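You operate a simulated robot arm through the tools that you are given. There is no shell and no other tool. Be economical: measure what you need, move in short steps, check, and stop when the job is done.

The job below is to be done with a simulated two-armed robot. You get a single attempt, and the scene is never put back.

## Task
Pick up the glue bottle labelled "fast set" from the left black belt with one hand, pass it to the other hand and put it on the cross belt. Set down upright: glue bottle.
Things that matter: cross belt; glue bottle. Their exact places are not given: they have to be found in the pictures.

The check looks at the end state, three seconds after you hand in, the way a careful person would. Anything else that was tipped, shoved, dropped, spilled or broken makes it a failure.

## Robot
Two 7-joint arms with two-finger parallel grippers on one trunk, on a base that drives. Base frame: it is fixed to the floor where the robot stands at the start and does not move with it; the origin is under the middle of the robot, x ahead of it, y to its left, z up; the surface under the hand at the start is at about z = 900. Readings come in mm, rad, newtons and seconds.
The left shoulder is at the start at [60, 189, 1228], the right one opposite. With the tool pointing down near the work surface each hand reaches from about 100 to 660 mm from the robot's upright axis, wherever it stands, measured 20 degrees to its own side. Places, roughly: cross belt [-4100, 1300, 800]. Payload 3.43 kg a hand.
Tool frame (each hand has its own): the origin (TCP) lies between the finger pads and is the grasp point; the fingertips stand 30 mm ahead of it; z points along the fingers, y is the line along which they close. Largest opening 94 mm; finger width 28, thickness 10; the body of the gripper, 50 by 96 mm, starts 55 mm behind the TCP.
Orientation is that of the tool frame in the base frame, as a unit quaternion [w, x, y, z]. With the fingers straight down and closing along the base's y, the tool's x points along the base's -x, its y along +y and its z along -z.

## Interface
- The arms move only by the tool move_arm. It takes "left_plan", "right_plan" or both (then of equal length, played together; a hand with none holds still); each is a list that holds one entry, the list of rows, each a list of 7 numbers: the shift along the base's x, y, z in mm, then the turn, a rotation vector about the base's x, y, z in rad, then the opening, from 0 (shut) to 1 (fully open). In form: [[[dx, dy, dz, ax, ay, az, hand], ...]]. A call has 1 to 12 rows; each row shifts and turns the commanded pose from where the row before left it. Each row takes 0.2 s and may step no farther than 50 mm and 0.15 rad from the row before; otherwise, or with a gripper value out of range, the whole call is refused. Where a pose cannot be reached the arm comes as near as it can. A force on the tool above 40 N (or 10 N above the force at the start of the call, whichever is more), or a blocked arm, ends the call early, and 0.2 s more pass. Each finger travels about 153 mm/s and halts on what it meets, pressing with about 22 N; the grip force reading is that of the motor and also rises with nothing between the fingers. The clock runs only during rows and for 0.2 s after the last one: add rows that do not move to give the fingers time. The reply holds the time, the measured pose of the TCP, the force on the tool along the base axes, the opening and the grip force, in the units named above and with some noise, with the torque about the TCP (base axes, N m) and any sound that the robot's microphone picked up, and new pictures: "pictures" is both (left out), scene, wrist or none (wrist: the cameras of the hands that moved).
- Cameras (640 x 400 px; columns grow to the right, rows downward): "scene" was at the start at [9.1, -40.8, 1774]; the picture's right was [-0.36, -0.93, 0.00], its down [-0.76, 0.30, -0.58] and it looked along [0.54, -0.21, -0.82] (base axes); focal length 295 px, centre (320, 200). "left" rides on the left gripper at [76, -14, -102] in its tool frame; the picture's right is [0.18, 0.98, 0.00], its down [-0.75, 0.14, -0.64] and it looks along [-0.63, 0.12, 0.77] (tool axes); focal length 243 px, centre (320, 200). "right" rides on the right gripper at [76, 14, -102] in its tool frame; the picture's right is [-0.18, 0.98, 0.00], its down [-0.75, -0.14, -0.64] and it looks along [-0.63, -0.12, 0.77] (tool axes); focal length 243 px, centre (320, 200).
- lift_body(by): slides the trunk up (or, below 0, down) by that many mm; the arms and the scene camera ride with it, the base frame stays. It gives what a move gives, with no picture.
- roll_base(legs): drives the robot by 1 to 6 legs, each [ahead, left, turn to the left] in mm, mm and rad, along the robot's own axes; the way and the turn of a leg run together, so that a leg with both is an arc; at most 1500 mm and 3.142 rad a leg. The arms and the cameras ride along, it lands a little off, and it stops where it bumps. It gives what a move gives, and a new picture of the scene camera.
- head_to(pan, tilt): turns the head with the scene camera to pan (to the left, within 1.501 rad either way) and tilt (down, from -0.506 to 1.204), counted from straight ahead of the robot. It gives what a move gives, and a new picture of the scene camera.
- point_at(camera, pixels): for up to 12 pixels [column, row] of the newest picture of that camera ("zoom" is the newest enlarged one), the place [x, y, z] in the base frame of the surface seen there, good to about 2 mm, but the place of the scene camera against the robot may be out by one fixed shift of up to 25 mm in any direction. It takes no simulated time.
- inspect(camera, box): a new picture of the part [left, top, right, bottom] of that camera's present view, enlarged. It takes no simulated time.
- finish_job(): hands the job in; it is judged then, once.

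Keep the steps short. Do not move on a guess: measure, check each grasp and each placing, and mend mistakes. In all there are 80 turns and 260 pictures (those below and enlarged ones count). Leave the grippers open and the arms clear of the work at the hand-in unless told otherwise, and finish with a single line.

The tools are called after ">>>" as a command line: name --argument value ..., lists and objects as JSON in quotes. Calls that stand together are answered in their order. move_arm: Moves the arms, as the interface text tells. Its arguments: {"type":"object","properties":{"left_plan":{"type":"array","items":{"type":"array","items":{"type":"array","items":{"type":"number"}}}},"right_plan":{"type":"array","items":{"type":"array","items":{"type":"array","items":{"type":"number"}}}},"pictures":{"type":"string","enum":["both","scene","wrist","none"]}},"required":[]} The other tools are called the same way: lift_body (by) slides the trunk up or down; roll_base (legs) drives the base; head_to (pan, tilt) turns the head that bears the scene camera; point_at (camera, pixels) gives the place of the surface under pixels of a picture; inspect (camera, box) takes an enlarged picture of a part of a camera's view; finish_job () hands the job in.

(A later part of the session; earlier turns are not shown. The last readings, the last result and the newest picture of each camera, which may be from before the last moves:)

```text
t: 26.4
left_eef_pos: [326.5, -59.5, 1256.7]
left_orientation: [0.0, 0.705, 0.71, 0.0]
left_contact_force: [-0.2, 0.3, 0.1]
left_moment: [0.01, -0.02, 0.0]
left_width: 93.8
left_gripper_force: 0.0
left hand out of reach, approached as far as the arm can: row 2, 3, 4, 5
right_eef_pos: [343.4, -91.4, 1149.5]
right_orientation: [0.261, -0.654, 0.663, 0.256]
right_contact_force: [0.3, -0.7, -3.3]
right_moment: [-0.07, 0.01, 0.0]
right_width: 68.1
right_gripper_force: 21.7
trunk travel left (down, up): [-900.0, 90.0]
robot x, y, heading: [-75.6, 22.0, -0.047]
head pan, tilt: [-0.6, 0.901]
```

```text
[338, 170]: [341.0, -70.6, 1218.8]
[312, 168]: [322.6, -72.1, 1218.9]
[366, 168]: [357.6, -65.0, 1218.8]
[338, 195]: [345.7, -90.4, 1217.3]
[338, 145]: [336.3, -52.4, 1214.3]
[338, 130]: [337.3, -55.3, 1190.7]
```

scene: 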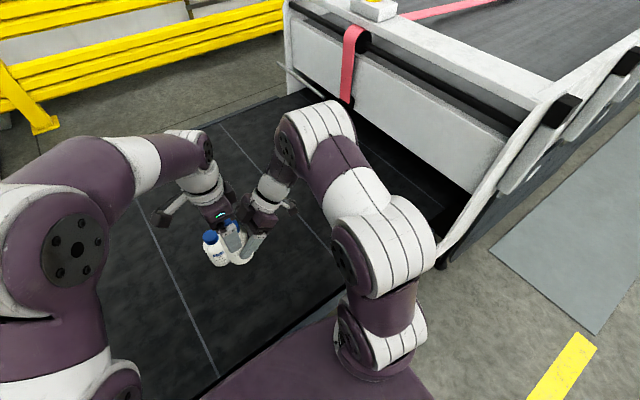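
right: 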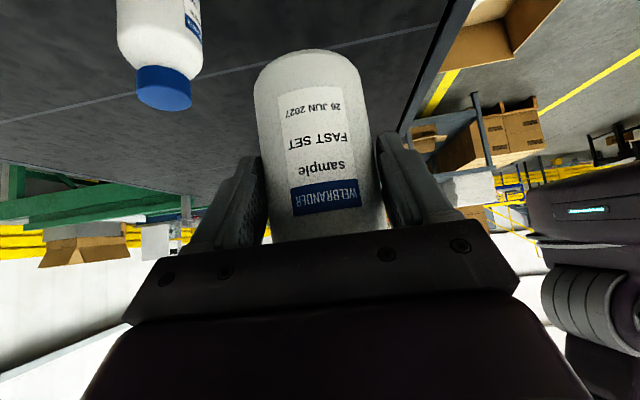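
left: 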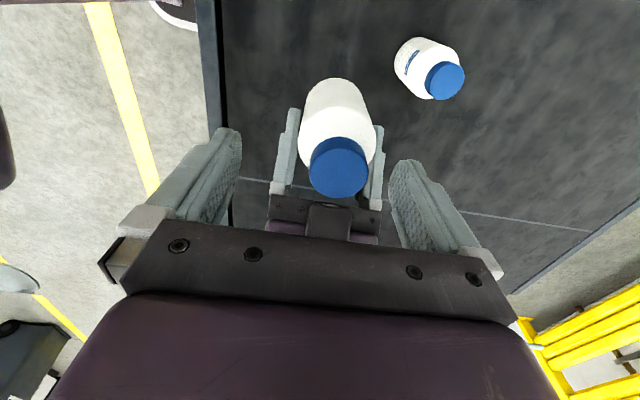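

Cap centre ≈ (341, -72), radius ≈ 19, height 1192–1218. I'll move over it and down to TCP z≈1221, so the fingertips reach the cap's lower rim.

>>> move_arm --left_plan '[[[14, -12.5, -3, 0, 0, 0, 1], [0, 0, -10, 0, 0, 0, 1], [0, 0, -11, 0, 0, 0, 1], [0, 0, -11, 0, 0, 0, 1], [0, 0, 0, 0, 0, 0, 1]]]'

```text
t: 27.6
left_eef_pos: [335.7, -71.7, 1216.7]
left_orientation: [0.0, 0.704, 0.71, 0.0]
left_contact_force: [0.5, 0.9, 0.0]
left_moment: [-0.01, -0.01, 0.02]
left_width: 94.0
left_gripper_force: 0.1
left hand out of reach, approached as far as the arm can: row 1
right_eef_pos: [343.8, -92.2, 1149.6]
right_orientation: [0.261, -0.654, 0.663, 0.256]
right_contact_force: [0.8, 0.1, -3.3]
right_moment: [-0.05, -0.02, 0.0]
right_width: 67.8
right_gripper_force: 22.2
trunk travel left (down, up): [-900.0, 90.0]
robot x, y, heading: [-76.1, 23.6, -0.046]
head pan, tilt: [-0.6, 0.901]
```

scene: 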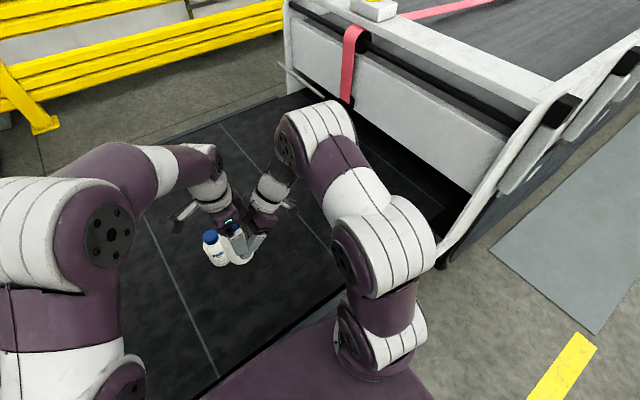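
left: 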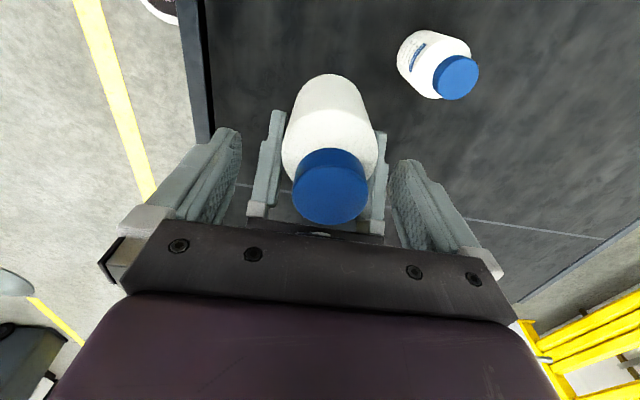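

>>> point_at --camera "left" --pixels '[[330, 195], [296, 190], [366, 190], [330, 222], [328, 150], [328, 165]]'

>>> inspect --camera "scene" --box '[160, 180, 304, 270]'

```text
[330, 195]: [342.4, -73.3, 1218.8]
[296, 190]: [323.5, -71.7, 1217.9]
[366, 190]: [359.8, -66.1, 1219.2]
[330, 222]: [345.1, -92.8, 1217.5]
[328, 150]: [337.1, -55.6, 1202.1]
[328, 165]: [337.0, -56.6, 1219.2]
```

```text
4.44 times, centred on (232, 225) of scene
```

zoom: 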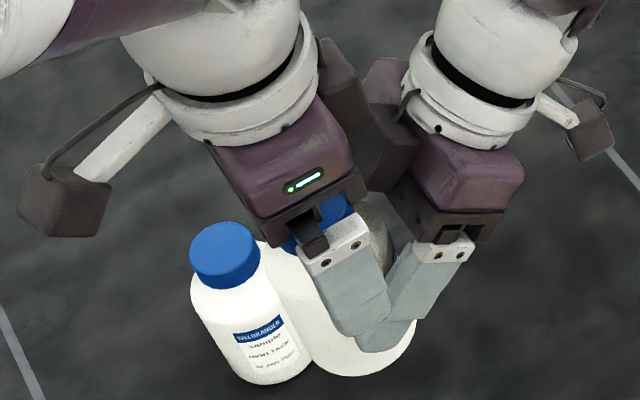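

Cap centre (342, -74). I'll shift the left hand 6 mm in x and 2 mm up, then close it on the cap while the right hand holds still.

>>> move_arm --left_plan '[[[6, -1, 2, 0, 0, 0, 1], [0, 0, 0, 0, 0, 0, 0.7], [0, 0, 0, 0, 0, 0, 0.45], [0, 0, 0, 0, 0, 0, 0.2], [0, 0, 0, 0, 0, 0, 0.1], [0, 0, 0, 0, 0, 0, 0.1]]]'

```text
t: 28.9
left_eef_pos: [343.5, -72.5, 1219.0]
left_orientation: [0.001, 0.705, 0.709, 0.001]
left_contact_force: [5.5, 4.5, 9.1]
left_moment: [0.13, -0.44, 0.14]
left_width: 43.5
left_gripper_force: 21.5
right_eef_pos: [343.0, -91.8, 1148.8]
right_orientation: [0.26, -0.655, 0.662, 0.258]
right_contact_force: [-6.6, -3.4, -12.8]
right_moment: [-0.08, 0.02, -0.04]
right_width: 67.8
right_gripper_force: 21.9
trunk travel left (down, up): [-900.0, 90.0]
robot x, y, heading: [-73.1, 22.5, -0.047]
head pan, tilt: [-0.6, 0.901]
```

scene: 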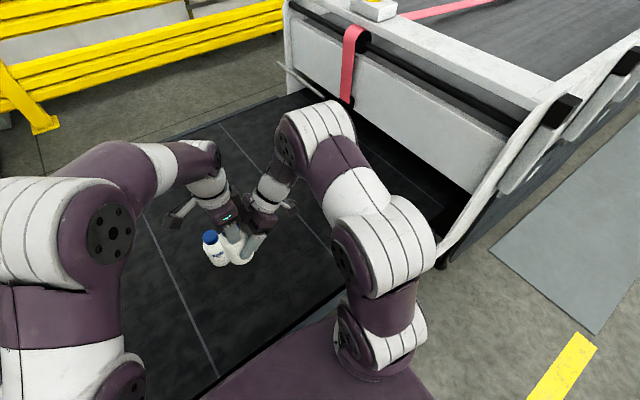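
left: 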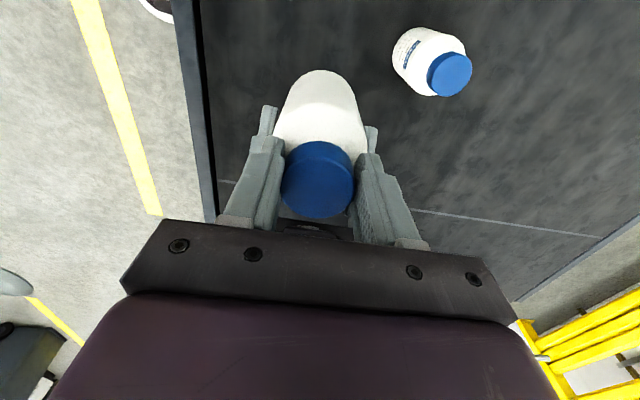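

The left hand holds the cap (43.5 mm, 21.5 N). I'll open the right hand and check before retreating it.

>>> move_arm --right_plan '[[[0, 0, 0, 0, 0, 0, 0.76], [0, 0, 0, 0, 0, 0, 0.85], [0, 0, 0, 0, 0, 0, 1], [0, 0, 0, 0, 0, 0, 1]]]' --left_plan '[[[0, 0, 0, 0, 0, 0, 0.1], [0, 0, 0, 0, 0, 0, 0.1], [0, 0, 0, 0, 0, 0, 0.1], [0, 0, 0, 0, 0, 0, 0.1]]]'

```text
t: 29.9
left_eef_pos: [342.8, -72.7, 1218.9]
left_orientation: [-0.001, 0.704, 0.71, 0.0]
left_contact_force: [-0.9, 1.2, -3.3]
left_moment: [0.0, 0.01, -0.02]
left_width: 41.2
left_gripper_force: 21.5
right_eef_pos: [343.2, -91.5, 1148.9]
right_orientation: [0.262, -0.654, 0.662, 0.257]
right_contact_force: [0.4, -0.4, -0.3]
right_moment: [0.01, -0.01, -0.01]
right_width: 94.0
right_gripper_force: 0.0
trunk travel left (down, up): [-900.0, 90.0]
robot x, y, heading: [-75.5, 25.3, -0.044]
head pan, tilt: [-0.6, 0.901]
```

scene: 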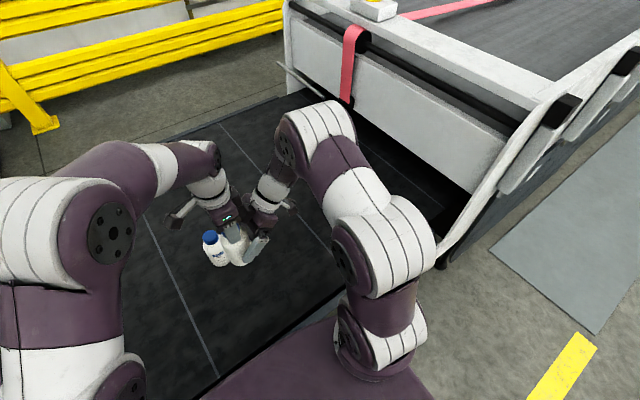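
right: 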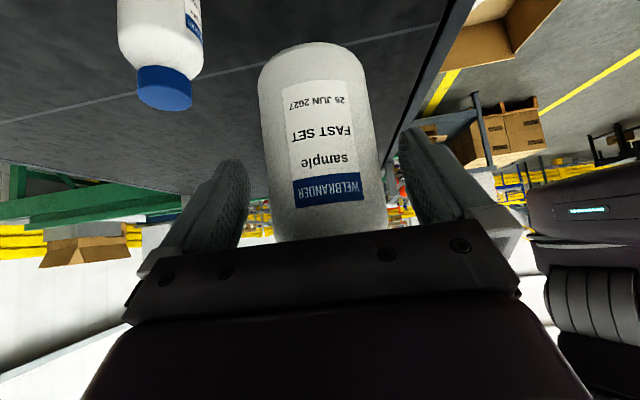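
left: 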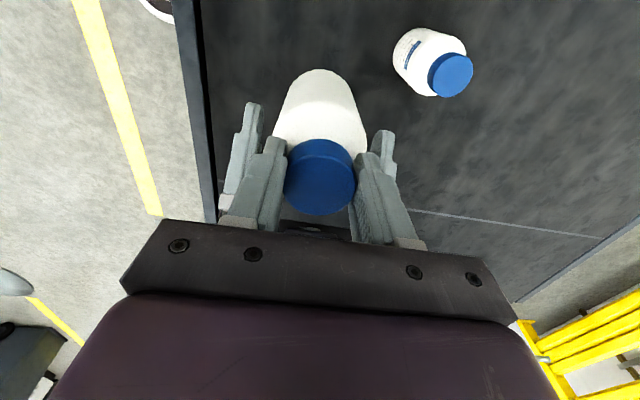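

The left hand carries the whole bottle, hanging upright. I'll retreat the right hand straight back along −y.

>>> move_arm --right_plan '[[[0, -20, 0, 0, 0, 0, 1], [0, -30, 0, 0, 0, 0, 1], [0, -40, 0, 0, 0, 0, 1], [0, -40, 0, 0, 0, 0, 1], [0, -40, 0, 0, 0, 0, 1], [0, 0, 0, 0, 0, 0, 1]]]'

```text
t: 31.4
left_eef_pos: [341.6, -72.1, 1218.7]
left_orientation: [-0.001, 0.704, 0.71, 0.0]
left_contact_force: [0.0, -0.4, -3.3]
left_moment: [0.05, 0.03, 0.0]
left_width: 41.2
left_gripper_force: 21.9
right_eef_pos: [317.7, -219.8, 1123.2]
right_orientation: [0.261, -0.653, 0.663, 0.257]
right_contact_force: [0.0, -0.2, -0.6]
right_moment: [0.03, 0.01, -0.02]
right_width: 94.0
right_gripper_force: 0.0
right hand out of reach, approached as far as the arm can: row 3, 4, 5
trunk travel left (down, up): [-900.0, 90.0]
robot x, y, heading: [-74.0, 21.8, -0.043]
head pan, tilt: [-0.6, 0.901]
```

scene: 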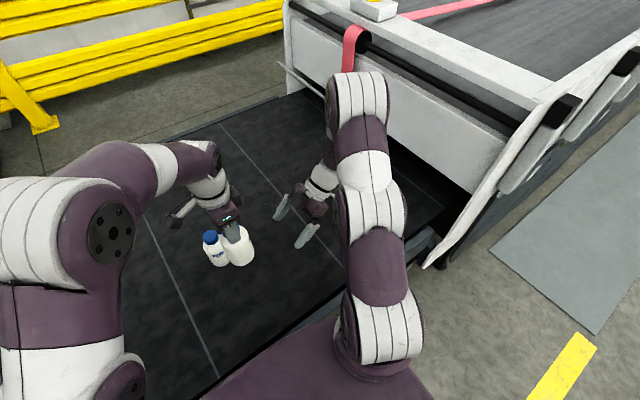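
right: 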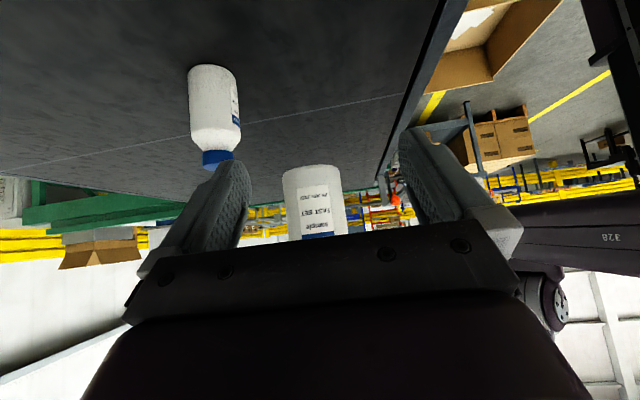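

The bottle is clean in the left hand. I'll bring the right hand back to its pointing-down rest pose: undo the tilt, then the yaw.

>>> move_arm --right_plan '[[[-5, -5, 10, -0.15, 0, 0, 1], [-5, -5, 10, -0.15, 0, 0, 1], [-5, -5, 10, -0.15, 0, 0, 1], [-5, -5, 10, -0.15, 0, 0, 1], [-5, -5, 0, -0.15, 0, 0, 1], [-5, -5, 0, 0, 0, -0.15, 1], [-5, -5, 0, 0, 0, -0.15, 1], [-5, -5, 0, 0, 0, -0.15, 1], [-5, -5, 0, 0, 0, -0.15, 1], [-5, -5, 0, 0, 0, -0.15, 1], [-5, -5, 0, 0, 0, -0.15, 1], [0, 0, 0, 0, 0, 0, 1]]]' --pictures "scene"

>>> move_arm --right_plan '[[[-8, -5, 0, 0, 0, -0.15, 1], [-8, -5, 0, 0, 0, -0.15, 1], [-8, -5, 0, 0, 0, -0.15, 1], [-8, -5, 0, 0, 0, -0.15, 1], [-8, -5, 0, 0, 0, -0.07, 1], [0, 0, 0, 0, 0, 0, 1]]]' --pictures "scene"

```text
t: 34.0
left_eef_pos: [343.6, -72.2, 1218.7]
left_orientation: [-0.001, 0.704, 0.71, 0.0]
left_contact_force: [0.1, -0.6, -4.1]
left_moment: [-0.01, -0.02, -0.04]
left_width: 40.9
left_gripper_force: 22.1
right_eef_pos: [262.7, -273.6, 1162.4]
right_orientation: [0.002, -0.324, 0.946, -0.005]
right_contact_force: [-0.6, -0.2, 0.3]
right_moment: [0.0, 0.0, 0.04]
right_width: 93.9
right_gripper_force: 0.1
trunk travel left (down, up): [-900.0, 90.0]
robot x, y, heading: [-73.4, 23.4, -0.048]
head pan, tilt: [-0.6, 0.901]
```

scene: 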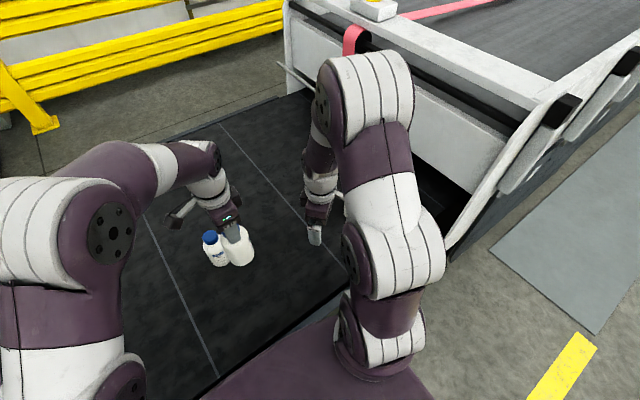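

```text
t: 35.4
left_eef_pos: [342.5, -72.1, 1218.0]
left_orientation: [0.0, 0.704, 0.71, 0.0]
left_contact_force: [-0.2, -0.2, -3.0]
left_moment: [0.02, -0.04, 0.0]
left_width: 41.1
left_gripper_force: 22.0
right_eef_pos: [222.5, -298.8, 1162.6]
right_orientation: [0.0, 0.005, 1.0, -0.005]
right_contact_force: [-0.8, 0.6, -0.6]
right_moment: [0.03, -0.04, -0.04]
right_width: 94.1
right_gripper_force: 0.1
trunk travel left (down, up): [-900.0, 90.0]
robot x, y, heading: [-79.3, 21.2, -0.049]
head pan, tilt: [-0.6, 0.901]
```

scene: 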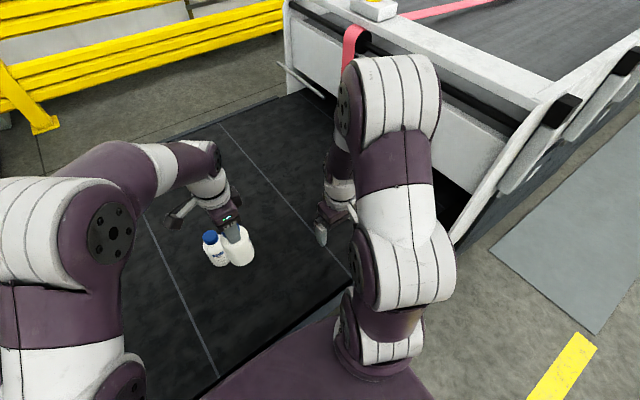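

Now I'll look around, with the head nearly level, for the way to the cross belt behind me.

>>> head_to --pan 1.5 --tilt 0.3

>>> head_to --pan -1.5 --tilt 0.3

```text
t: 37.4
left_eef_pos: [343.2, -72.9, 1218.2]
left_orientation: [0.0, 0.705, 0.709, 0.001]
left_contact_force: [0.7, 0.0, -4.4]
left_moment: [0.04, 0.01, -0.03]
left_width: 40.7
left_gripper_force: 22.0
right_eef_pos: [219.8, -298.6, 1161.4]
right_orientation: [0.0, 0.004, 1.0, -0.005]
right_contact_force: [0.2, -0.4, -0.1]
right_moment: [0.02, 0.02, 0.05]
right_width: 93.9
right_gripper_force: 0.1
trunk travel left (down, up): [-900.0, 90.0]
robot x, y, heading: [-74.1, 19.7, -0.044]
head pan, tilt: [1.499, 0.3]
```

scene: 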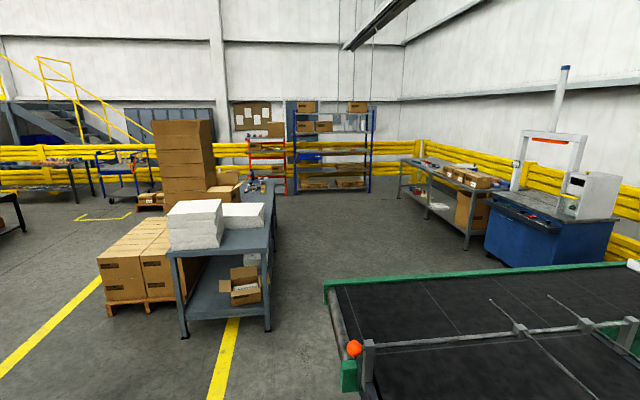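

```text
t: 40.0
left_eef_pos: [342.8, -72.8, 1218.4]
left_orientation: [0.0, 0.705, 0.709, 0.0]
left_contact_force: [-1.3, -1.0, -2.5]
left_moment: [0.01, -0.02, 0.01]
left_width: 41.1
left_gripper_force: 22.5
right_eef_pos: [221.9, -298.3, 1162.0]
right_orientation: [0.0, 0.004, 1.0, -0.005]
right_contact_force: [-0.2, -0.4, 1.0]
right_moment: [0.0, 0.0, 0.01]
right_width: 94.0
right_gripper_force: 0.0
trunk travel left (down, up): [-900.0, 90.0]
robot x, y, heading: [-72.2, 25.2, -0.041]
head pan, tilt: [-1.499, 0.3]
```

scene: 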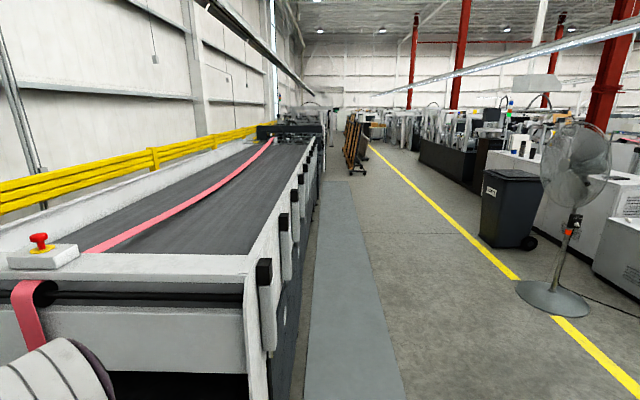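

I'll locate nearby objects: the fan, the bin, the table legs, the carton and the yellow lines.

>>> point_at --camera "scene" --pixels '[[555, 300], [520, 290], [510, 230], [620, 270], [580, 150], [440, 385], [630, 380], [262, 270]]'

>>> head_to --pan 1.5 --tilt 0.6

```text
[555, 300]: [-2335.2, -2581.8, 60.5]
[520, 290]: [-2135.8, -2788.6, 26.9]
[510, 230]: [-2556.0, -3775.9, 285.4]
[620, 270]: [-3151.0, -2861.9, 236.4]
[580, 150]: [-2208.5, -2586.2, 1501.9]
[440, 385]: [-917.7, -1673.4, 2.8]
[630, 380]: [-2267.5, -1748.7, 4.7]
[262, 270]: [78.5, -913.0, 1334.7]
```

```text
t: 42.5
left_eef_pos: [342.7, -72.9, 1218.3]
left_orientation: [0.0, 0.704, 0.71, 0.001]
left_contact_force: [-0.1, 0.1, -3.0]
left_moment: [0.01, 0.03, -0.01]
left_width: 41.3
left_gripper_force: 21.9
right_eef_pos: [221.7, -298.8, 1161.1]
right_orientation: [-0.001, 0.004, 1.0, -0.005]
right_contact_force: [-1.0, -0.4, -0.3]
right_moment: [-0.01, 0.0, 0.0]
right_width: 93.9
right_gripper_force: 0.0
trunk travel left (down, up): [-900.0, 90.0]
robot x, y, heading: [-74.6, 22.2, -0.044]
head pan, tilt: [1.499, 0.6]
```

scene: 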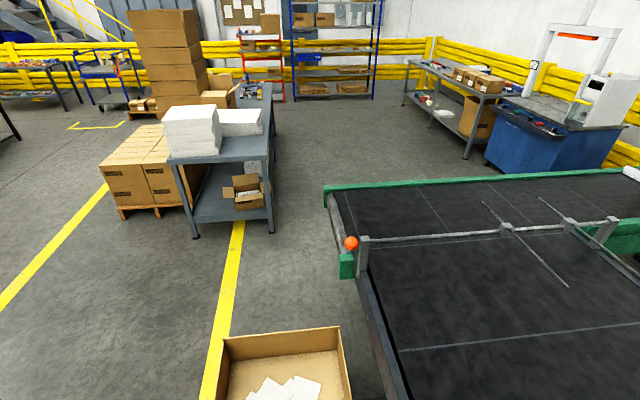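

>>> point_at --camera "scene" --pixels '[[222, 343], [338, 328], [352, 395], [195, 235], [120, 215], [230, 300], [20, 130], [10, 220], [380, 380]]'

```text
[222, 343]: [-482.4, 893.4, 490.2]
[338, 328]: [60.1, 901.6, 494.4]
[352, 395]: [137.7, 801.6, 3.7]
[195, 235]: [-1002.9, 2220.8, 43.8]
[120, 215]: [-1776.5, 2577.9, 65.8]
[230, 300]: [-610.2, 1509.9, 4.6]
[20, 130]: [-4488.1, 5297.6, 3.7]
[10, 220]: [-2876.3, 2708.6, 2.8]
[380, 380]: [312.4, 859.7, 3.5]
```

The carton is beside me on the left (x −480 to 60), with open floor on the right. I'll step right, then back along it.

>>> roll_base --legs '[[0, -60, 0], [-350, -60, 0]]'

```text
t: 45.4
left_eef_pos: [-9.1, -177.7, 1217.8]
left_orientation: [0.0, 0.706, 0.708, 0.0]
left_contact_force: [-0.1, -0.2, -4.9]
left_moment: [0.02, 0.0, -0.03]
left_width: 41.2
left_gripper_force: 22.0
right_eef_pos: [-133.0, -402.1, 1160.8]
right_orientation: [-0.002, 0.006, 1.0, -0.005]
right_contact_force: [0.2, -0.6, -0.8]
right_moment: [-0.01, 0.03, -0.02]
right_width: 94.1
right_gripper_force: 0.1
trunk travel left (down, up): [-900.0, 90.0]
robot x, y, heading: [-427.3, -79.5, -0.051]
head pan, tilt: [1.499, 0.6]
```

scene: 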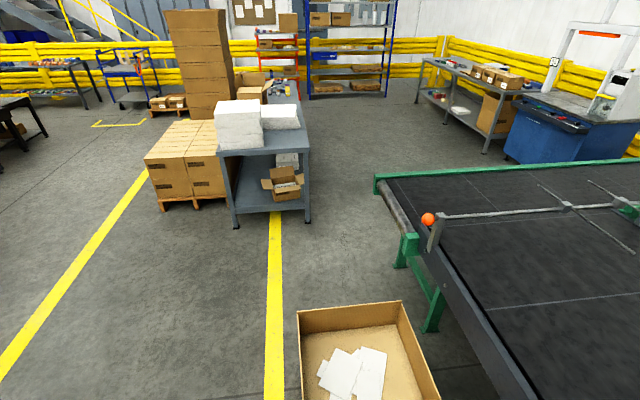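

I'm clear of the carton. I'll turn right a little and look back with the head.

>>> head_to --pan -1.5 --tilt 0.6

>>> roll_base --legs '[[0, 0, -0.4]]'

```text
t: 48.0
left_eef_pos: [-11.2, -178.4, 1218.7]
left_orientation: [0.0, 0.707, 0.707, 0.0]
left_contact_force: [-0.1, -0.2, -4.4]
left_moment: [0.0, 0.0, -0.01]
left_width: 41.1
left_gripper_force: 22.2
right_eef_pos: [-132.4, -403.6, 1162.0]
right_orientation: [0.001, 0.006, 1.0, -0.005]
right_contact_force: [-0.7, -0.1, 1.2]
right_moment: [0.0, 0.02, 0.02]
right_width: 94.2
right_gripper_force: 0.0
trunk travel left (down, up): [-900.0, 90.0]
robot x, y, heading: [-428.0, -79.8, -0.05]
head pan, tilt: [-1.499, 0.6]
```

scene: 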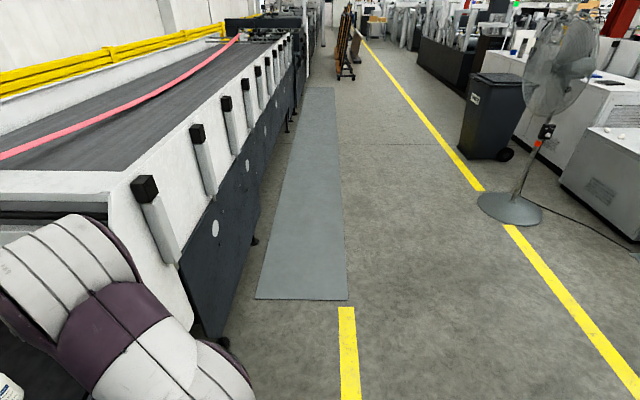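

```text
t: 49.6
left_eef_pos: [-82.9, -334.7, 1217.0]
left_orientation: [0.0, 0.834, 0.551, 0.0]
left_contact_force: [1.2, -0.3, -3.1]
left_moment: [0.04, -0.02, 0.02]
left_width: 41.1
left_gripper_force: 22.0
right_eef_pos: [-284.9, -492.9, 1160.6]
right_orientation: [-0.001, 0.208, 0.978, -0.004]
right_contact_force: [-0.1, 0.2, 0.0]
right_moment: [-0.01, -0.01, 0.03]
right_width: 94.0
right_gripper_force: 0.0
trunk travel left (down, up): [-900.0, 90.0]
robot x, y, heading: [-428.3, -77.3, -0.453]
head pan, tilt: [-1.499, 0.6]
```

scene: 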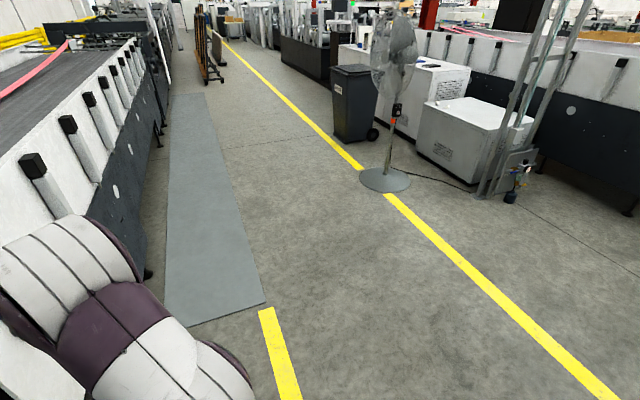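

The floor behind is open. I'll move back to about (−1000, −80) and turn further right to see the cross belt.

>>> roll_base --legs '[[-515, -250, 0], [0, 0, -1.2]]'

```text
t: 55.9
left_eef_pos: [-1108.0, -487.3, 1218.2]
left_orientation: [0.0, 1.0, 0.004, -0.001]
left_contact_force: [0.3, -0.5, -3.5]
left_moment: [-0.01, 0.01, 0.0]
left_width: 41.1
left_gripper_force: 22.0
right_eef_pos: [-1334.5, -366.5, 1160.9]
right_orientation: [-0.005, 0.709, 0.706, -0.004]
right_contact_force: [0.0, -0.2, -0.2]
right_moment: [0.01, 0.02, 0.0]
right_width: 94.1
right_gripper_force: 0.0
trunk travel left (down, up): [-900.0, 90.0]
robot x, y, heading: [-1012.1, -70.0, -1.61]
head pan, tilt: [-1.499, 0.6]
```

scene: 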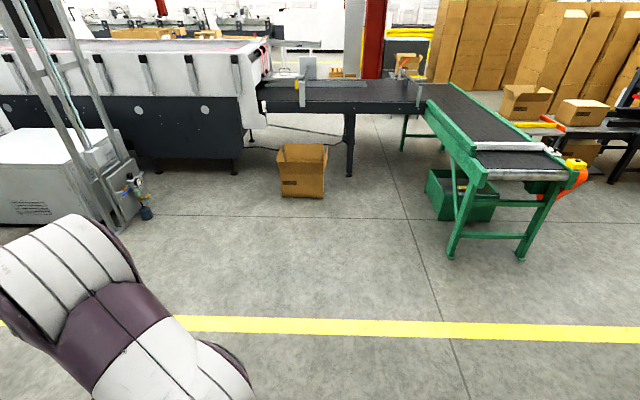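

I see a green-framed belt at (500,150). I'll measure it and look closer.

>>> point_at --camera "scene" --pixels '[[505, 158], [470, 125], [450, 100], [480, 175], [560, 180], [380, 95], [452, 255], [520, 258], [330, 95], [545, 150], [515, 143]]'

>>> inspect --camera "scene" --box '[400, 70, 640, 220]'

```text
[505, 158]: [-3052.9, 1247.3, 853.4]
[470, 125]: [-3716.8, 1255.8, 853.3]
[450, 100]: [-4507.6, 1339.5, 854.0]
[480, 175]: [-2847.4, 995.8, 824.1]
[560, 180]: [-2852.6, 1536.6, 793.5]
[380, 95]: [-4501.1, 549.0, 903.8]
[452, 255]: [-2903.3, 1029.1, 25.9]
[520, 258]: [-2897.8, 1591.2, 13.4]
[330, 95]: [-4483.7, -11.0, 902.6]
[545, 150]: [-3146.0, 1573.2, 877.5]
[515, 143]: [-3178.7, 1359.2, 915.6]
```

```text
2.67 times, centred on (520, 145) of scene
```

zoom: 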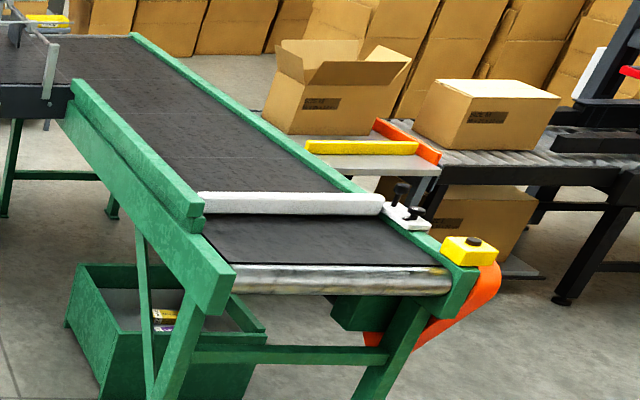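

The cross belt has a green frame: x −2870 to −4500, y 1000 to 1540, surface z≈853. A white guide bar crosses it at x≈−3170. I'll aim for the open part near (−3800, 1220), standing on its −y side and facing +y. First I turn to face −x and look.

>>> roll_base --legs '[[0, 0, -1.5]]'

>>> head_to --pan 0 --tilt 0.45

```text
t: 60.0
left_eef_pos: [-1437.5, -0.9, 1219.1]
left_orientation: [0.0, 0.732, -0.682, 0.0]
left_contact_force: [0.2, 0.3, -3.1]
left_moment: [0.0, 0.0, 0.0]
left_width: 41.1
left_gripper_force: 21.7
right_eef_pos: [-1331.0, 232.9, 1161.8]
right_orientation: [-0.005, 1.0, 0.029, 0.0]
right_contact_force: [0.1, -0.3, 0.9]
right_moment: [0.03, -0.01, -0.02]
right_width: 94.1
right_gripper_force: 0.1
trunk travel left (down, up): [-900.0, 90.0]
robot x, y, heading: [-1012.9, -70.8, -3.124]
head pan, tilt: [-1.499, 0.6]
```

scene: 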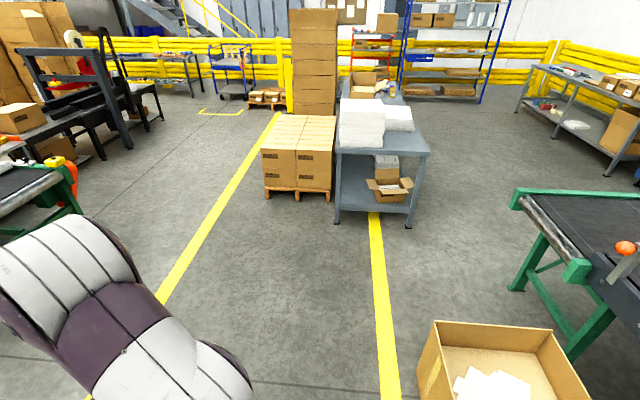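

```text
t: 61.6
left_eef_pos: [-1436.2, -0.6, 1218.7]
left_orientation: [0.0, 0.732, -0.681, 0.0]
left_contact_force: [0.5, 0.0, -3.5]
left_moment: [0.01, -0.03, -0.01]
left_width: 41.0
left_gripper_force: 21.7
right_eef_pos: [-1330.8, 232.3, 1161.4]
right_orientation: [-0.005, 1.0, 0.029, 0.0]
right_contact_force: [0.1, -0.2, 0.1]
right_moment: [0.0, 0.0, 0.0]
right_width: 93.9
right_gripper_force: 0.1
trunk travel left (down, up): [-900.0, 90.0]
robot x, y, heading: [-1013.3, -68.0, -3.124]
head pan, tilt: [0.0, 0.45]
```

scene: 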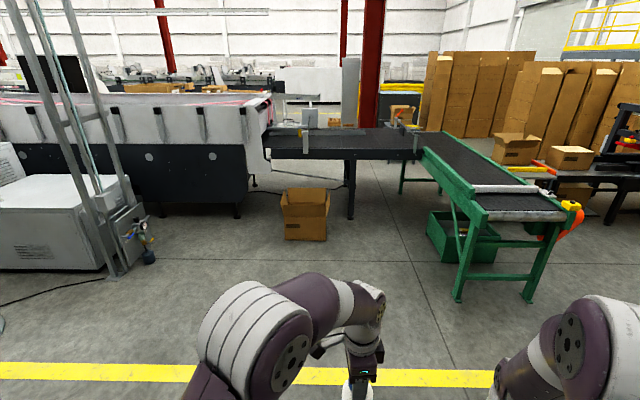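

>>> point_at --camera "scene" --pixels '[[305, 240], [325, 232], [351, 215], [430, 262], [455, 300], [460, 180], [440, 155], [125, 275], [270, 100], [385, 140], [405, 190]]'

>>> inspect --camera "scene" --box '[380, 110, 600, 250]'

```text
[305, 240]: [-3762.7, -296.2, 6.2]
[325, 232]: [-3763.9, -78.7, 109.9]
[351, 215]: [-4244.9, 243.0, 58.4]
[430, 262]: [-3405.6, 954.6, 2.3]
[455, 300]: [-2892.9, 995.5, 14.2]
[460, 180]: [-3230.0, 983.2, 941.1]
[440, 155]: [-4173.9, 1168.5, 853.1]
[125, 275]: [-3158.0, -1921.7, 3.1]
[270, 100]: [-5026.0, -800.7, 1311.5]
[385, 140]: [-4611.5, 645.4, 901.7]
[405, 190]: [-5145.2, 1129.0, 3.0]
```

```text
2.86 times, centred on (490, 180) of scene
```

zoom: 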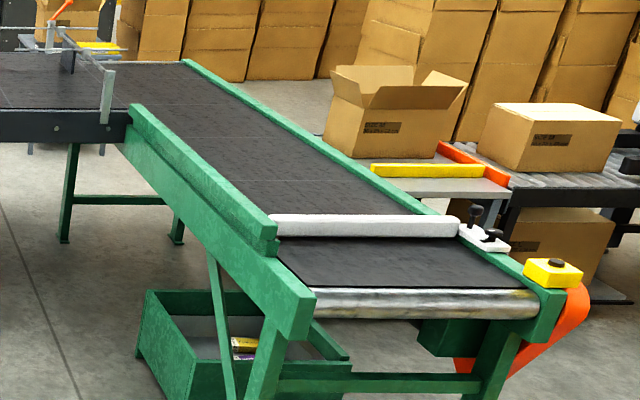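

The way is clear. A carton stands at (−3760, −80 to −300) and a basket sits under the belt at y≥955. I'll drive to about (−3450, 300) and then turn right to face the belt.

>>> roll_base --legs '[[1215, -206, 0], [1215, -207, 0]]'

>>> roll_base --legs '[[0, 0, -1.58]]'

```text
t: 73.8
left_eef_pos: [-3915.4, 422.7, 1217.7]
left_orientation: [-0.001, 0.722, -0.692, 0.0]
left_contact_force: [-0.5, -0.3, -3.7]
left_moment: [0.03, -0.02, -0.01]
left_width: 41.1
left_gripper_force: 22.4
right_eef_pos: [-3803.0, 651.7, 1162.2]
right_orientation: [-0.006, 1.0, 0.013, 0.0]
right_contact_force: [-0.1, 0.1, 0.0]
right_moment: [-0.01, 0.01, 0.0]
right_width: 93.9
right_gripper_force: 0.0
trunk travel left (down, up): [-900.0, 90.0]
robot x, y, heading: [-3495.5, 344.9, 3.131]
head pan, tilt: [0.0, 0.45]
```

scene: 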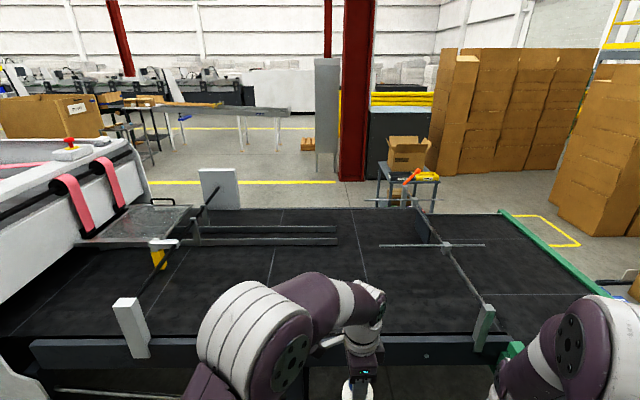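

```text
t: 78.1
left_eef_pos: [-3413.8, 762.0, 1219.1]
left_orientation: [0.0, -0.019, 1.0, -0.001]
left_contact_force: [0.2, -0.2, -3.7]
left_moment: [0.05, 0.02, 0.02]
left_width: 41.1
left_gripper_force: 21.8
right_eef_pos: [-3184.0, 647.0, 1162.1]
right_orientation: [-0.004, 0.715, -0.699, 0.003]
right_contact_force: [0.4, 0.4, -0.3]
right_moment: [-0.03, -0.04, 0.02]
right_width: 94.0
right_gripper_force: 0.2
trunk travel left (down, up): [-900.0, 90.0]
robot x, y, heading: [-3496.3, 340.6, 1.563]
head pan, tilt: [0.0, 0.45]
```

scene: 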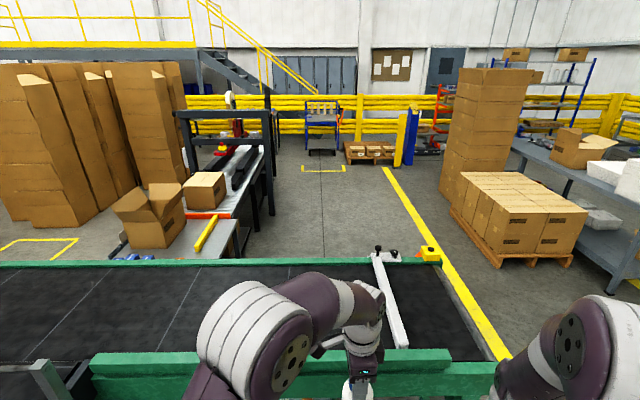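

I'm facing the cross belt. I'll tilt the head down to see the belt and the near rail.

>>> head_to --pan 0.3 --tilt 0.75

```text
t: 78.9
left_eef_pos: [-3413.1, 762.4, 1219.0]
left_orientation: [0.0, -0.017, 1.0, -0.001]
left_contact_force: [0.1, 0.8, -2.8]
left_moment: [-0.02, 0.01, 0.02]
left_width: 41.1
left_gripper_force: 22.2
right_eef_pos: [-3183.5, 646.5, 1161.2]
right_orientation: [-0.003, 0.715, -0.699, 0.004]
right_contact_force: [0.3, 0.3, 0.2]
right_moment: [-0.02, 0.0, -0.04]
right_width: 93.9
right_gripper_force: 0.2
trunk travel left (down, up): [-900.0, 90.0]
robot x, y, heading: [-3496.9, 342.1, 1.558]
head pan, tilt: [0.3, 0.75]
```

scene: 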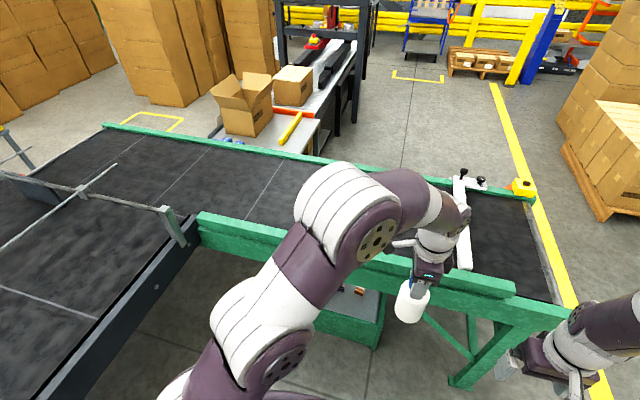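

>>> point_at --camera "scene" --pixels '[[230, 190], [270, 180], [250, 230], [360, 275], [470, 300], [180, 240], [380, 330], [350, 310], [463, 250], [100, 320], [310, 165], [230, 215]]'

```text
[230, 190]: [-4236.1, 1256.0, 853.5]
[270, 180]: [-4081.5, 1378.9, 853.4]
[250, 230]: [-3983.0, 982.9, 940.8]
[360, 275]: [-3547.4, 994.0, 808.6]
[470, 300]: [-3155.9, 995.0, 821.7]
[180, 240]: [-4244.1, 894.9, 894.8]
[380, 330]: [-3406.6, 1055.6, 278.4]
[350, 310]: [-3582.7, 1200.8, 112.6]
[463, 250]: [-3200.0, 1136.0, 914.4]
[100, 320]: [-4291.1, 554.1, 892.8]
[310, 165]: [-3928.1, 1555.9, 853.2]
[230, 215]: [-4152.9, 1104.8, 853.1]
```

Near rail: y≈983, top z 941. The bottle's base hangs at about 1078, well above it. I'll roll ahead 240 mm.

>>> roll_base --legs '[[240, 0, 0]]'

```text
t: 80.7
left_eef_pos: [-3411.2, 1003.0, 1219.6]
left_orientation: [0.0, -0.019, 1.0, 0.0]
left_contact_force: [0.2, -1.1, -3.1]
left_moment: [0.03, 0.01, -0.02]
left_width: 40.9
left_gripper_force: 22.1
right_eef_pos: [-3179.6, 888.9, 1161.8]
right_orientation: [-0.003, 0.715, -0.699, 0.003]
right_contact_force: [0.6, -0.1, 0.7]
right_moment: [0.01, 0.01, -0.01]
right_width: 94.0
right_gripper_force: 0.1
trunk travel left (down, up): [-900.0, 90.0]
robot x, y, heading: [-3491.6, 587.1, 1.554]
head pan, tilt: [0.3, 0.75]
```

scene: 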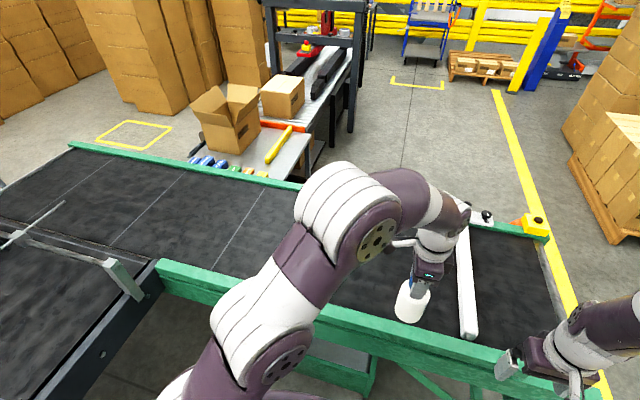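

Now I carry the bottle over the belt at the same height, to about (−3560, 1170).

>>> move_arm --left_plan '[[[-30, 33, 0, 0, 0, 0, 0.1], [-30, 33, 0, 0, 0, 0, 0.1], [-30, 33, 0, 0, 0, 0, 0.1], [-30, 33, 0, 0, 0, 0, 0.1], [-30, 33, 0, 0, 0, 0, 0.1], [0, 0, 0, 0, 0, 0, 0.1]]]'

```text
t: 82.1
left_eef_pos: [-3559.6, 1126.7, 1191.3]
left_orientation: [-0.001, -0.018, 1.0, -0.001]
left_contact_force: [0.5, -0.2, -3.7]
left_moment: [-0.01, 0.03, -0.03]
left_width: 41.1
left_gripper_force: 22.0
left hand out of reach, approached as far as the arm can: row 3, 4, 5
right_eef_pos: [-3180.7, 889.8, 1161.3]
right_orientation: [-0.003, 0.715, -0.699, 0.003]
right_contact_force: [-0.8, -0.2, 0.1]
right_moment: [0.01, 0.0, -0.01]
right_width: 94.1
right_gripper_force: 0.0
trunk travel left (down, up): [-900.0, 90.0]
robot x, y, heading: [-3491.0, 583.3, 1.556]
head pan, tilt: [0.3, 0.75]
```

scene: 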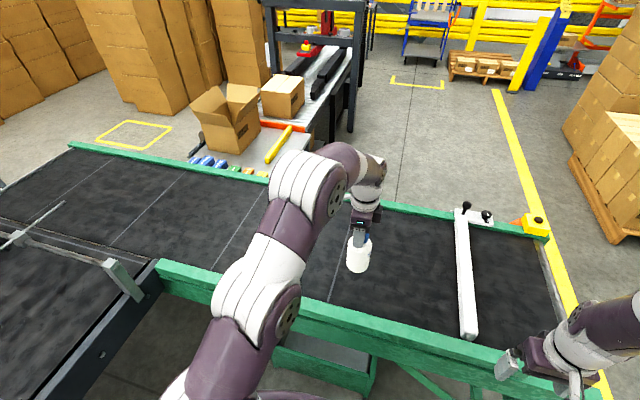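
left: 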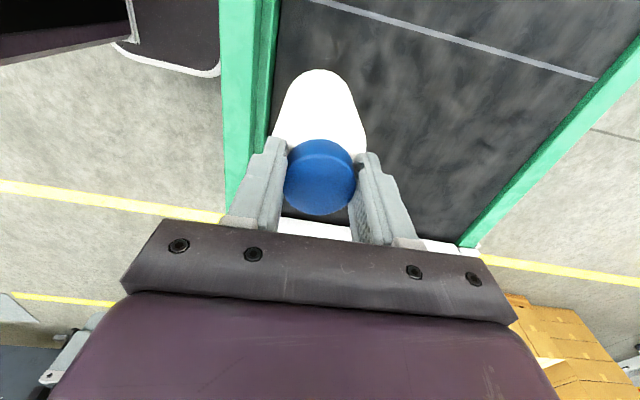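

The bottle is inside the rail. I'll lower it by 100 mm and then go 50 mm further in.

>>> move_arm --left_plan '[[[0, 0, -40, 0, 0, 0, 0.1], [0, 10, -40, 0, 0, 0, 0.1], [0, 20, -30, 0, 0, 0, 0.1], [0, 20, -20, 0, 0, 0, 0.1], [0, 0, 0, 0, 0, 0, 0.1]]]'

```text
t: 83.3
left_eef_pos: [-3561.0, 1177.6, 1059.7]
left_orientation: [-0.001, -0.019, 1.0, 0.0]
left_contact_force: [0.0, 0.0, -2.8]
left_moment: [-0.02, 0.01, -0.02]
left_width: 41.2
left_gripper_force: 21.7
right_eef_pos: [-3181.7, 890.1, 1161.9]
right_orientation: [-0.004, 0.714, -0.7, 0.004]
right_contact_force: [-0.6, -0.2, 0.1]
right_moment: [0.0, 0.03, 0.02]
right_width: 93.6
right_gripper_force: 0.0
trunk travel left (down, up): [-900.0, 90.0]
robot x, y, heading: [-3493.4, 586.4, 1.553]
head pan, tilt: [0.3, 0.75]
```

scene: 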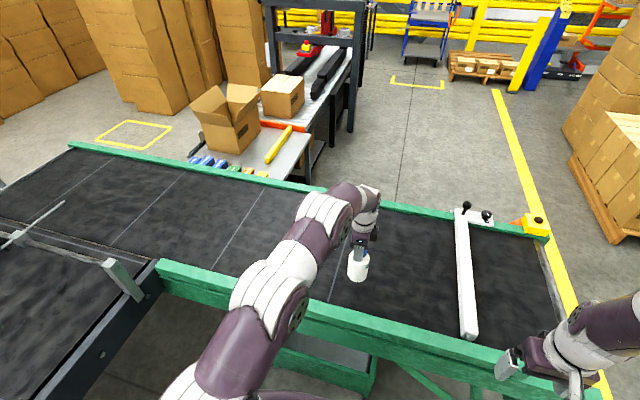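
left: 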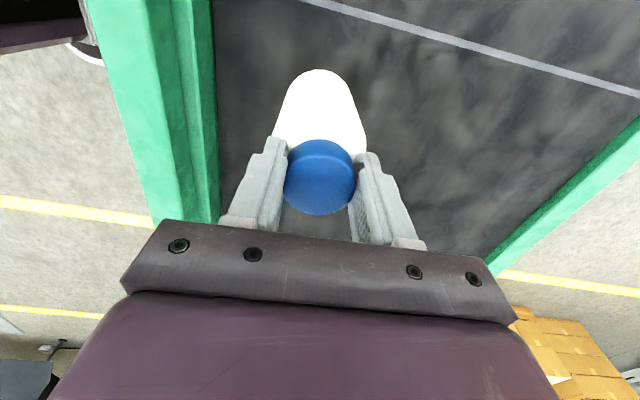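

I'll check the belt height here with the arm camera, and the bottle's bottom.

>>> point_at --camera "left" --pixels '[[430, 120], [250, 100], [320, 85], [320, 75], [400, 60]]'

>>> inspect --camera "scene" --box '[300, 200, 420, 300]'

```text
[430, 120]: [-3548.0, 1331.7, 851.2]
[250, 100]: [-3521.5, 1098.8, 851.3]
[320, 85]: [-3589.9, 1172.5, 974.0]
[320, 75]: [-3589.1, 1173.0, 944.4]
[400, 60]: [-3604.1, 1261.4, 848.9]
```

```text
4.00 times, centred on (360, 250) of scene
```

zoom: 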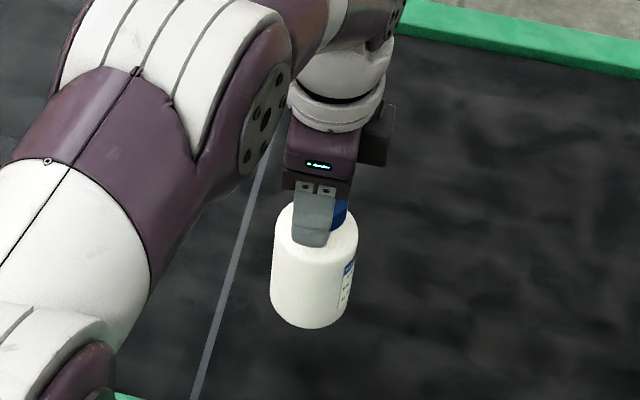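

It hangs upright, and the belt here is at z 851, so contact is expected at TCP ≈ 992. I'll lower to about 1000 first.

>>> move_arm --left_plan '[[[0, 0, -20, 0, 0, 0, 0.1], [0, 0, -20, 0, 0, 0, 0.1], [0, 0, -15, 0, 0, 0, 0.1], [0, 0, -5, 0, 0, 0, 0.1], [0, 0, 0, 0, 0, 0, 0.1]]]' --pictures "none"

>>> move_arm --left_plan '[[[0, 0, -2, 0, 0, 0, 0.1], [0, 0, -2, 0, 0, 0, 0.1], [0, 0, 0, 0, 0, 0, 0.1]]]' --pictures "scene"

```text
t: 84.5
left_eef_pos: [-3563.8, 1178.3, 998.3]
left_orientation: [0.0, -0.019, 1.0, -0.001]
left_contact_force: [0.3, 0.8, -3.6]
left_moment: [-0.02, -0.01, -0.01]
left_width: 41.0
left_gripper_force: 22.2
right_eef_pos: [-3181.8, 889.6, 1161.5]
right_orientation: [-0.004, 0.715, -0.699, 0.003]
right_contact_force: [0.8, 0.2, 0.0]
right_moment: [0.03, 0.0, 0.0]
right_width: 94.0
right_gripper_force: 0.0
trunk travel left (down, up): [-900.0, 90.0]
robot x, y, heading: [-3493.9, 585.2, 1.554]
head pan, tilt: [0.3, 0.75]
```

```text
t: 85.3
left_eef_pos: [-3563.3, 1178.3, 994.0]
left_orientation: [0.0, -0.018, 1.0, -0.002]
left_contact_force: [0.2, 0.2, -3.6]
left_moment: [-0.04, 0.04, -0.01]
left_width: 41.0
left_gripper_force: 22.4
right_eef_pos: [-3181.2, 889.3, 1161.3]
right_orientation: [-0.003, 0.715, -0.699, 0.004]
right_contact_force: [-0.6, -0.2, -0.7]
right_moment: [0.0, 0.04, 0.04]
right_width: 94.0
right_gripper_force: 0.2
trunk travel left (down, up): [-900.0, 90.0]
robot x, y, heading: [-3496.2, 583.7, 1.556]
head pan, tilt: [0.3, 0.75]
```

scene: 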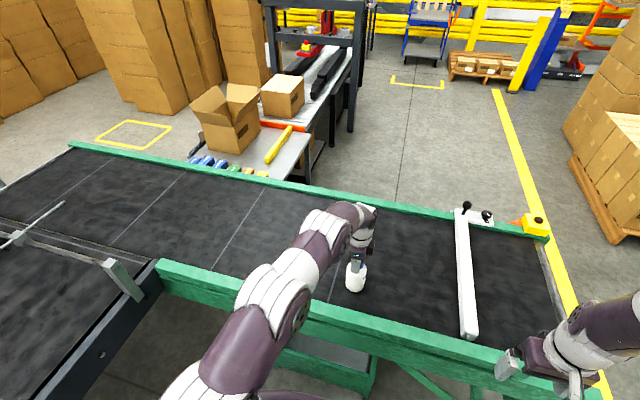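

Still hanging freely, with the full 3.6 N. I'll go down in 2 mm steps and watch the force.

>>> move_arm --left_plan '[[[0, 0, -2, 0, 0, 0, 0.1], [0, 0, 0, 0, 0, 0, 0.1]]]' --pictures "none"

>>> move_arm --left_plan '[[[0, 0, -2, 0, 0, 0, 0.1], [0, 0, 0, 0, 0, 0, 0.1]]]' --pictures "none"

```text
t: 85.9
left_eef_pos: [-3563.4, 1177.6, 992.7]
left_orientation: [0.0, -0.018, 1.0, 0.0]
left_contact_force: [0.7, 0.7, -3.7]
left_moment: [0.02, -0.02, -0.03]
left_width: 41.1
left_gripper_force: 22.1
right_eef_pos: [-3181.3, 890.3, 1160.5]
right_orientation: [-0.004, 0.715, -0.699, 0.004]
right_contact_force: [0.1, -0.3, 0.3]
right_moment: [0.0, 0.02, -0.03]
right_width: 94.2
right_gripper_force: 0.2
trunk travel left (down, up): [-900.0, 90.0]
robot x, y, heading: [-3494.8, 584.5, 1.558]
head pan, tilt: [0.3, 0.75]
```

```text
t: 86.5
left_eef_pos: [-3563.6, 1176.9, 992.0]
left_orientation: [0.0, -0.018, 1.0, 0.002]
left_contact_force: [-3.0, 0.4, 7.2]
left_moment: [0.13, 0.62, -0.02]
left_width: 41.1
left_gripper_force: 22.0
right_eef_pos: [-3180.2, 889.5, 1162.4]
right_orientation: [-0.004, 0.715, -0.699, 0.005]
right_contact_force: [-0.2, -0.3, -0.8]
right_moment: [0.0, 0.0, 0.0]
right_width: 94.0
right_gripper_force: 0.1
trunk travel left (down, up): [-900.0, 90.0]
robot x, y, heading: [-3493.2, 584.8, 1.56]
head pan, tilt: [0.3, 0.75]
```

It touched down (force flipped to +7 N). I'll ease off 0.7 mm and open the fingers gently.

>>> move_arm --left_plan '[[[0, 0, 0.7, 0, 0, 0, 0.1], [0, 0, 0, 0, 0, 0, 0.45], [0, 0, 0, 0, 0, 0, 0.55], [0, 0, 0, 0, 0, 0, 0.75], [0, 0, 0, 0, 0, 0, 1], [0, 0, 0, 0, 0, 0, 1]]]'

```text
t: 87.9
left_eef_pos: [-3562.8, 1177.6, 990.8]
left_orientation: [0.0, -0.018, 1.0, 0.0]
left_contact_force: [0.0, -0.6, -0.5]
left_moment: [-0.02, 0.01, 0.0]
left_width: 93.9
left_gripper_force: 0.1
right_eef_pos: [-3182.6, 890.3, 1161.7]
right_orientation: [-0.004, 0.715, -0.699, 0.004]
right_contact_force: [-0.2, -0.5, -0.6]
right_moment: [-0.02, 0.02, 0.01]
right_width: 94.2
right_gripper_force: 0.0
trunk travel left (down, up): [-900.0, 90.0]
robot x, y, heading: [-3495.1, 582.9, 1.557]
head pan, tilt: [0.3, 0.75]
```

scene: 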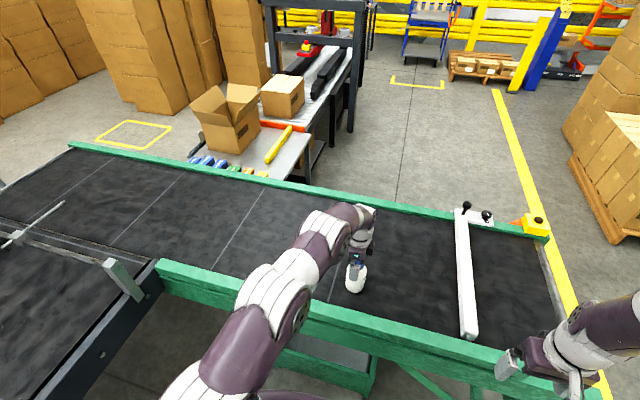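
left: 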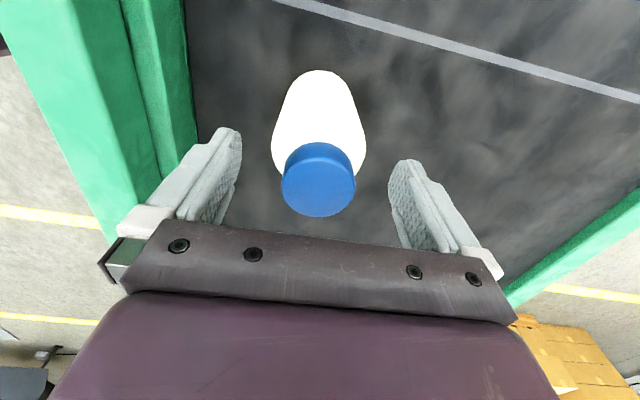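

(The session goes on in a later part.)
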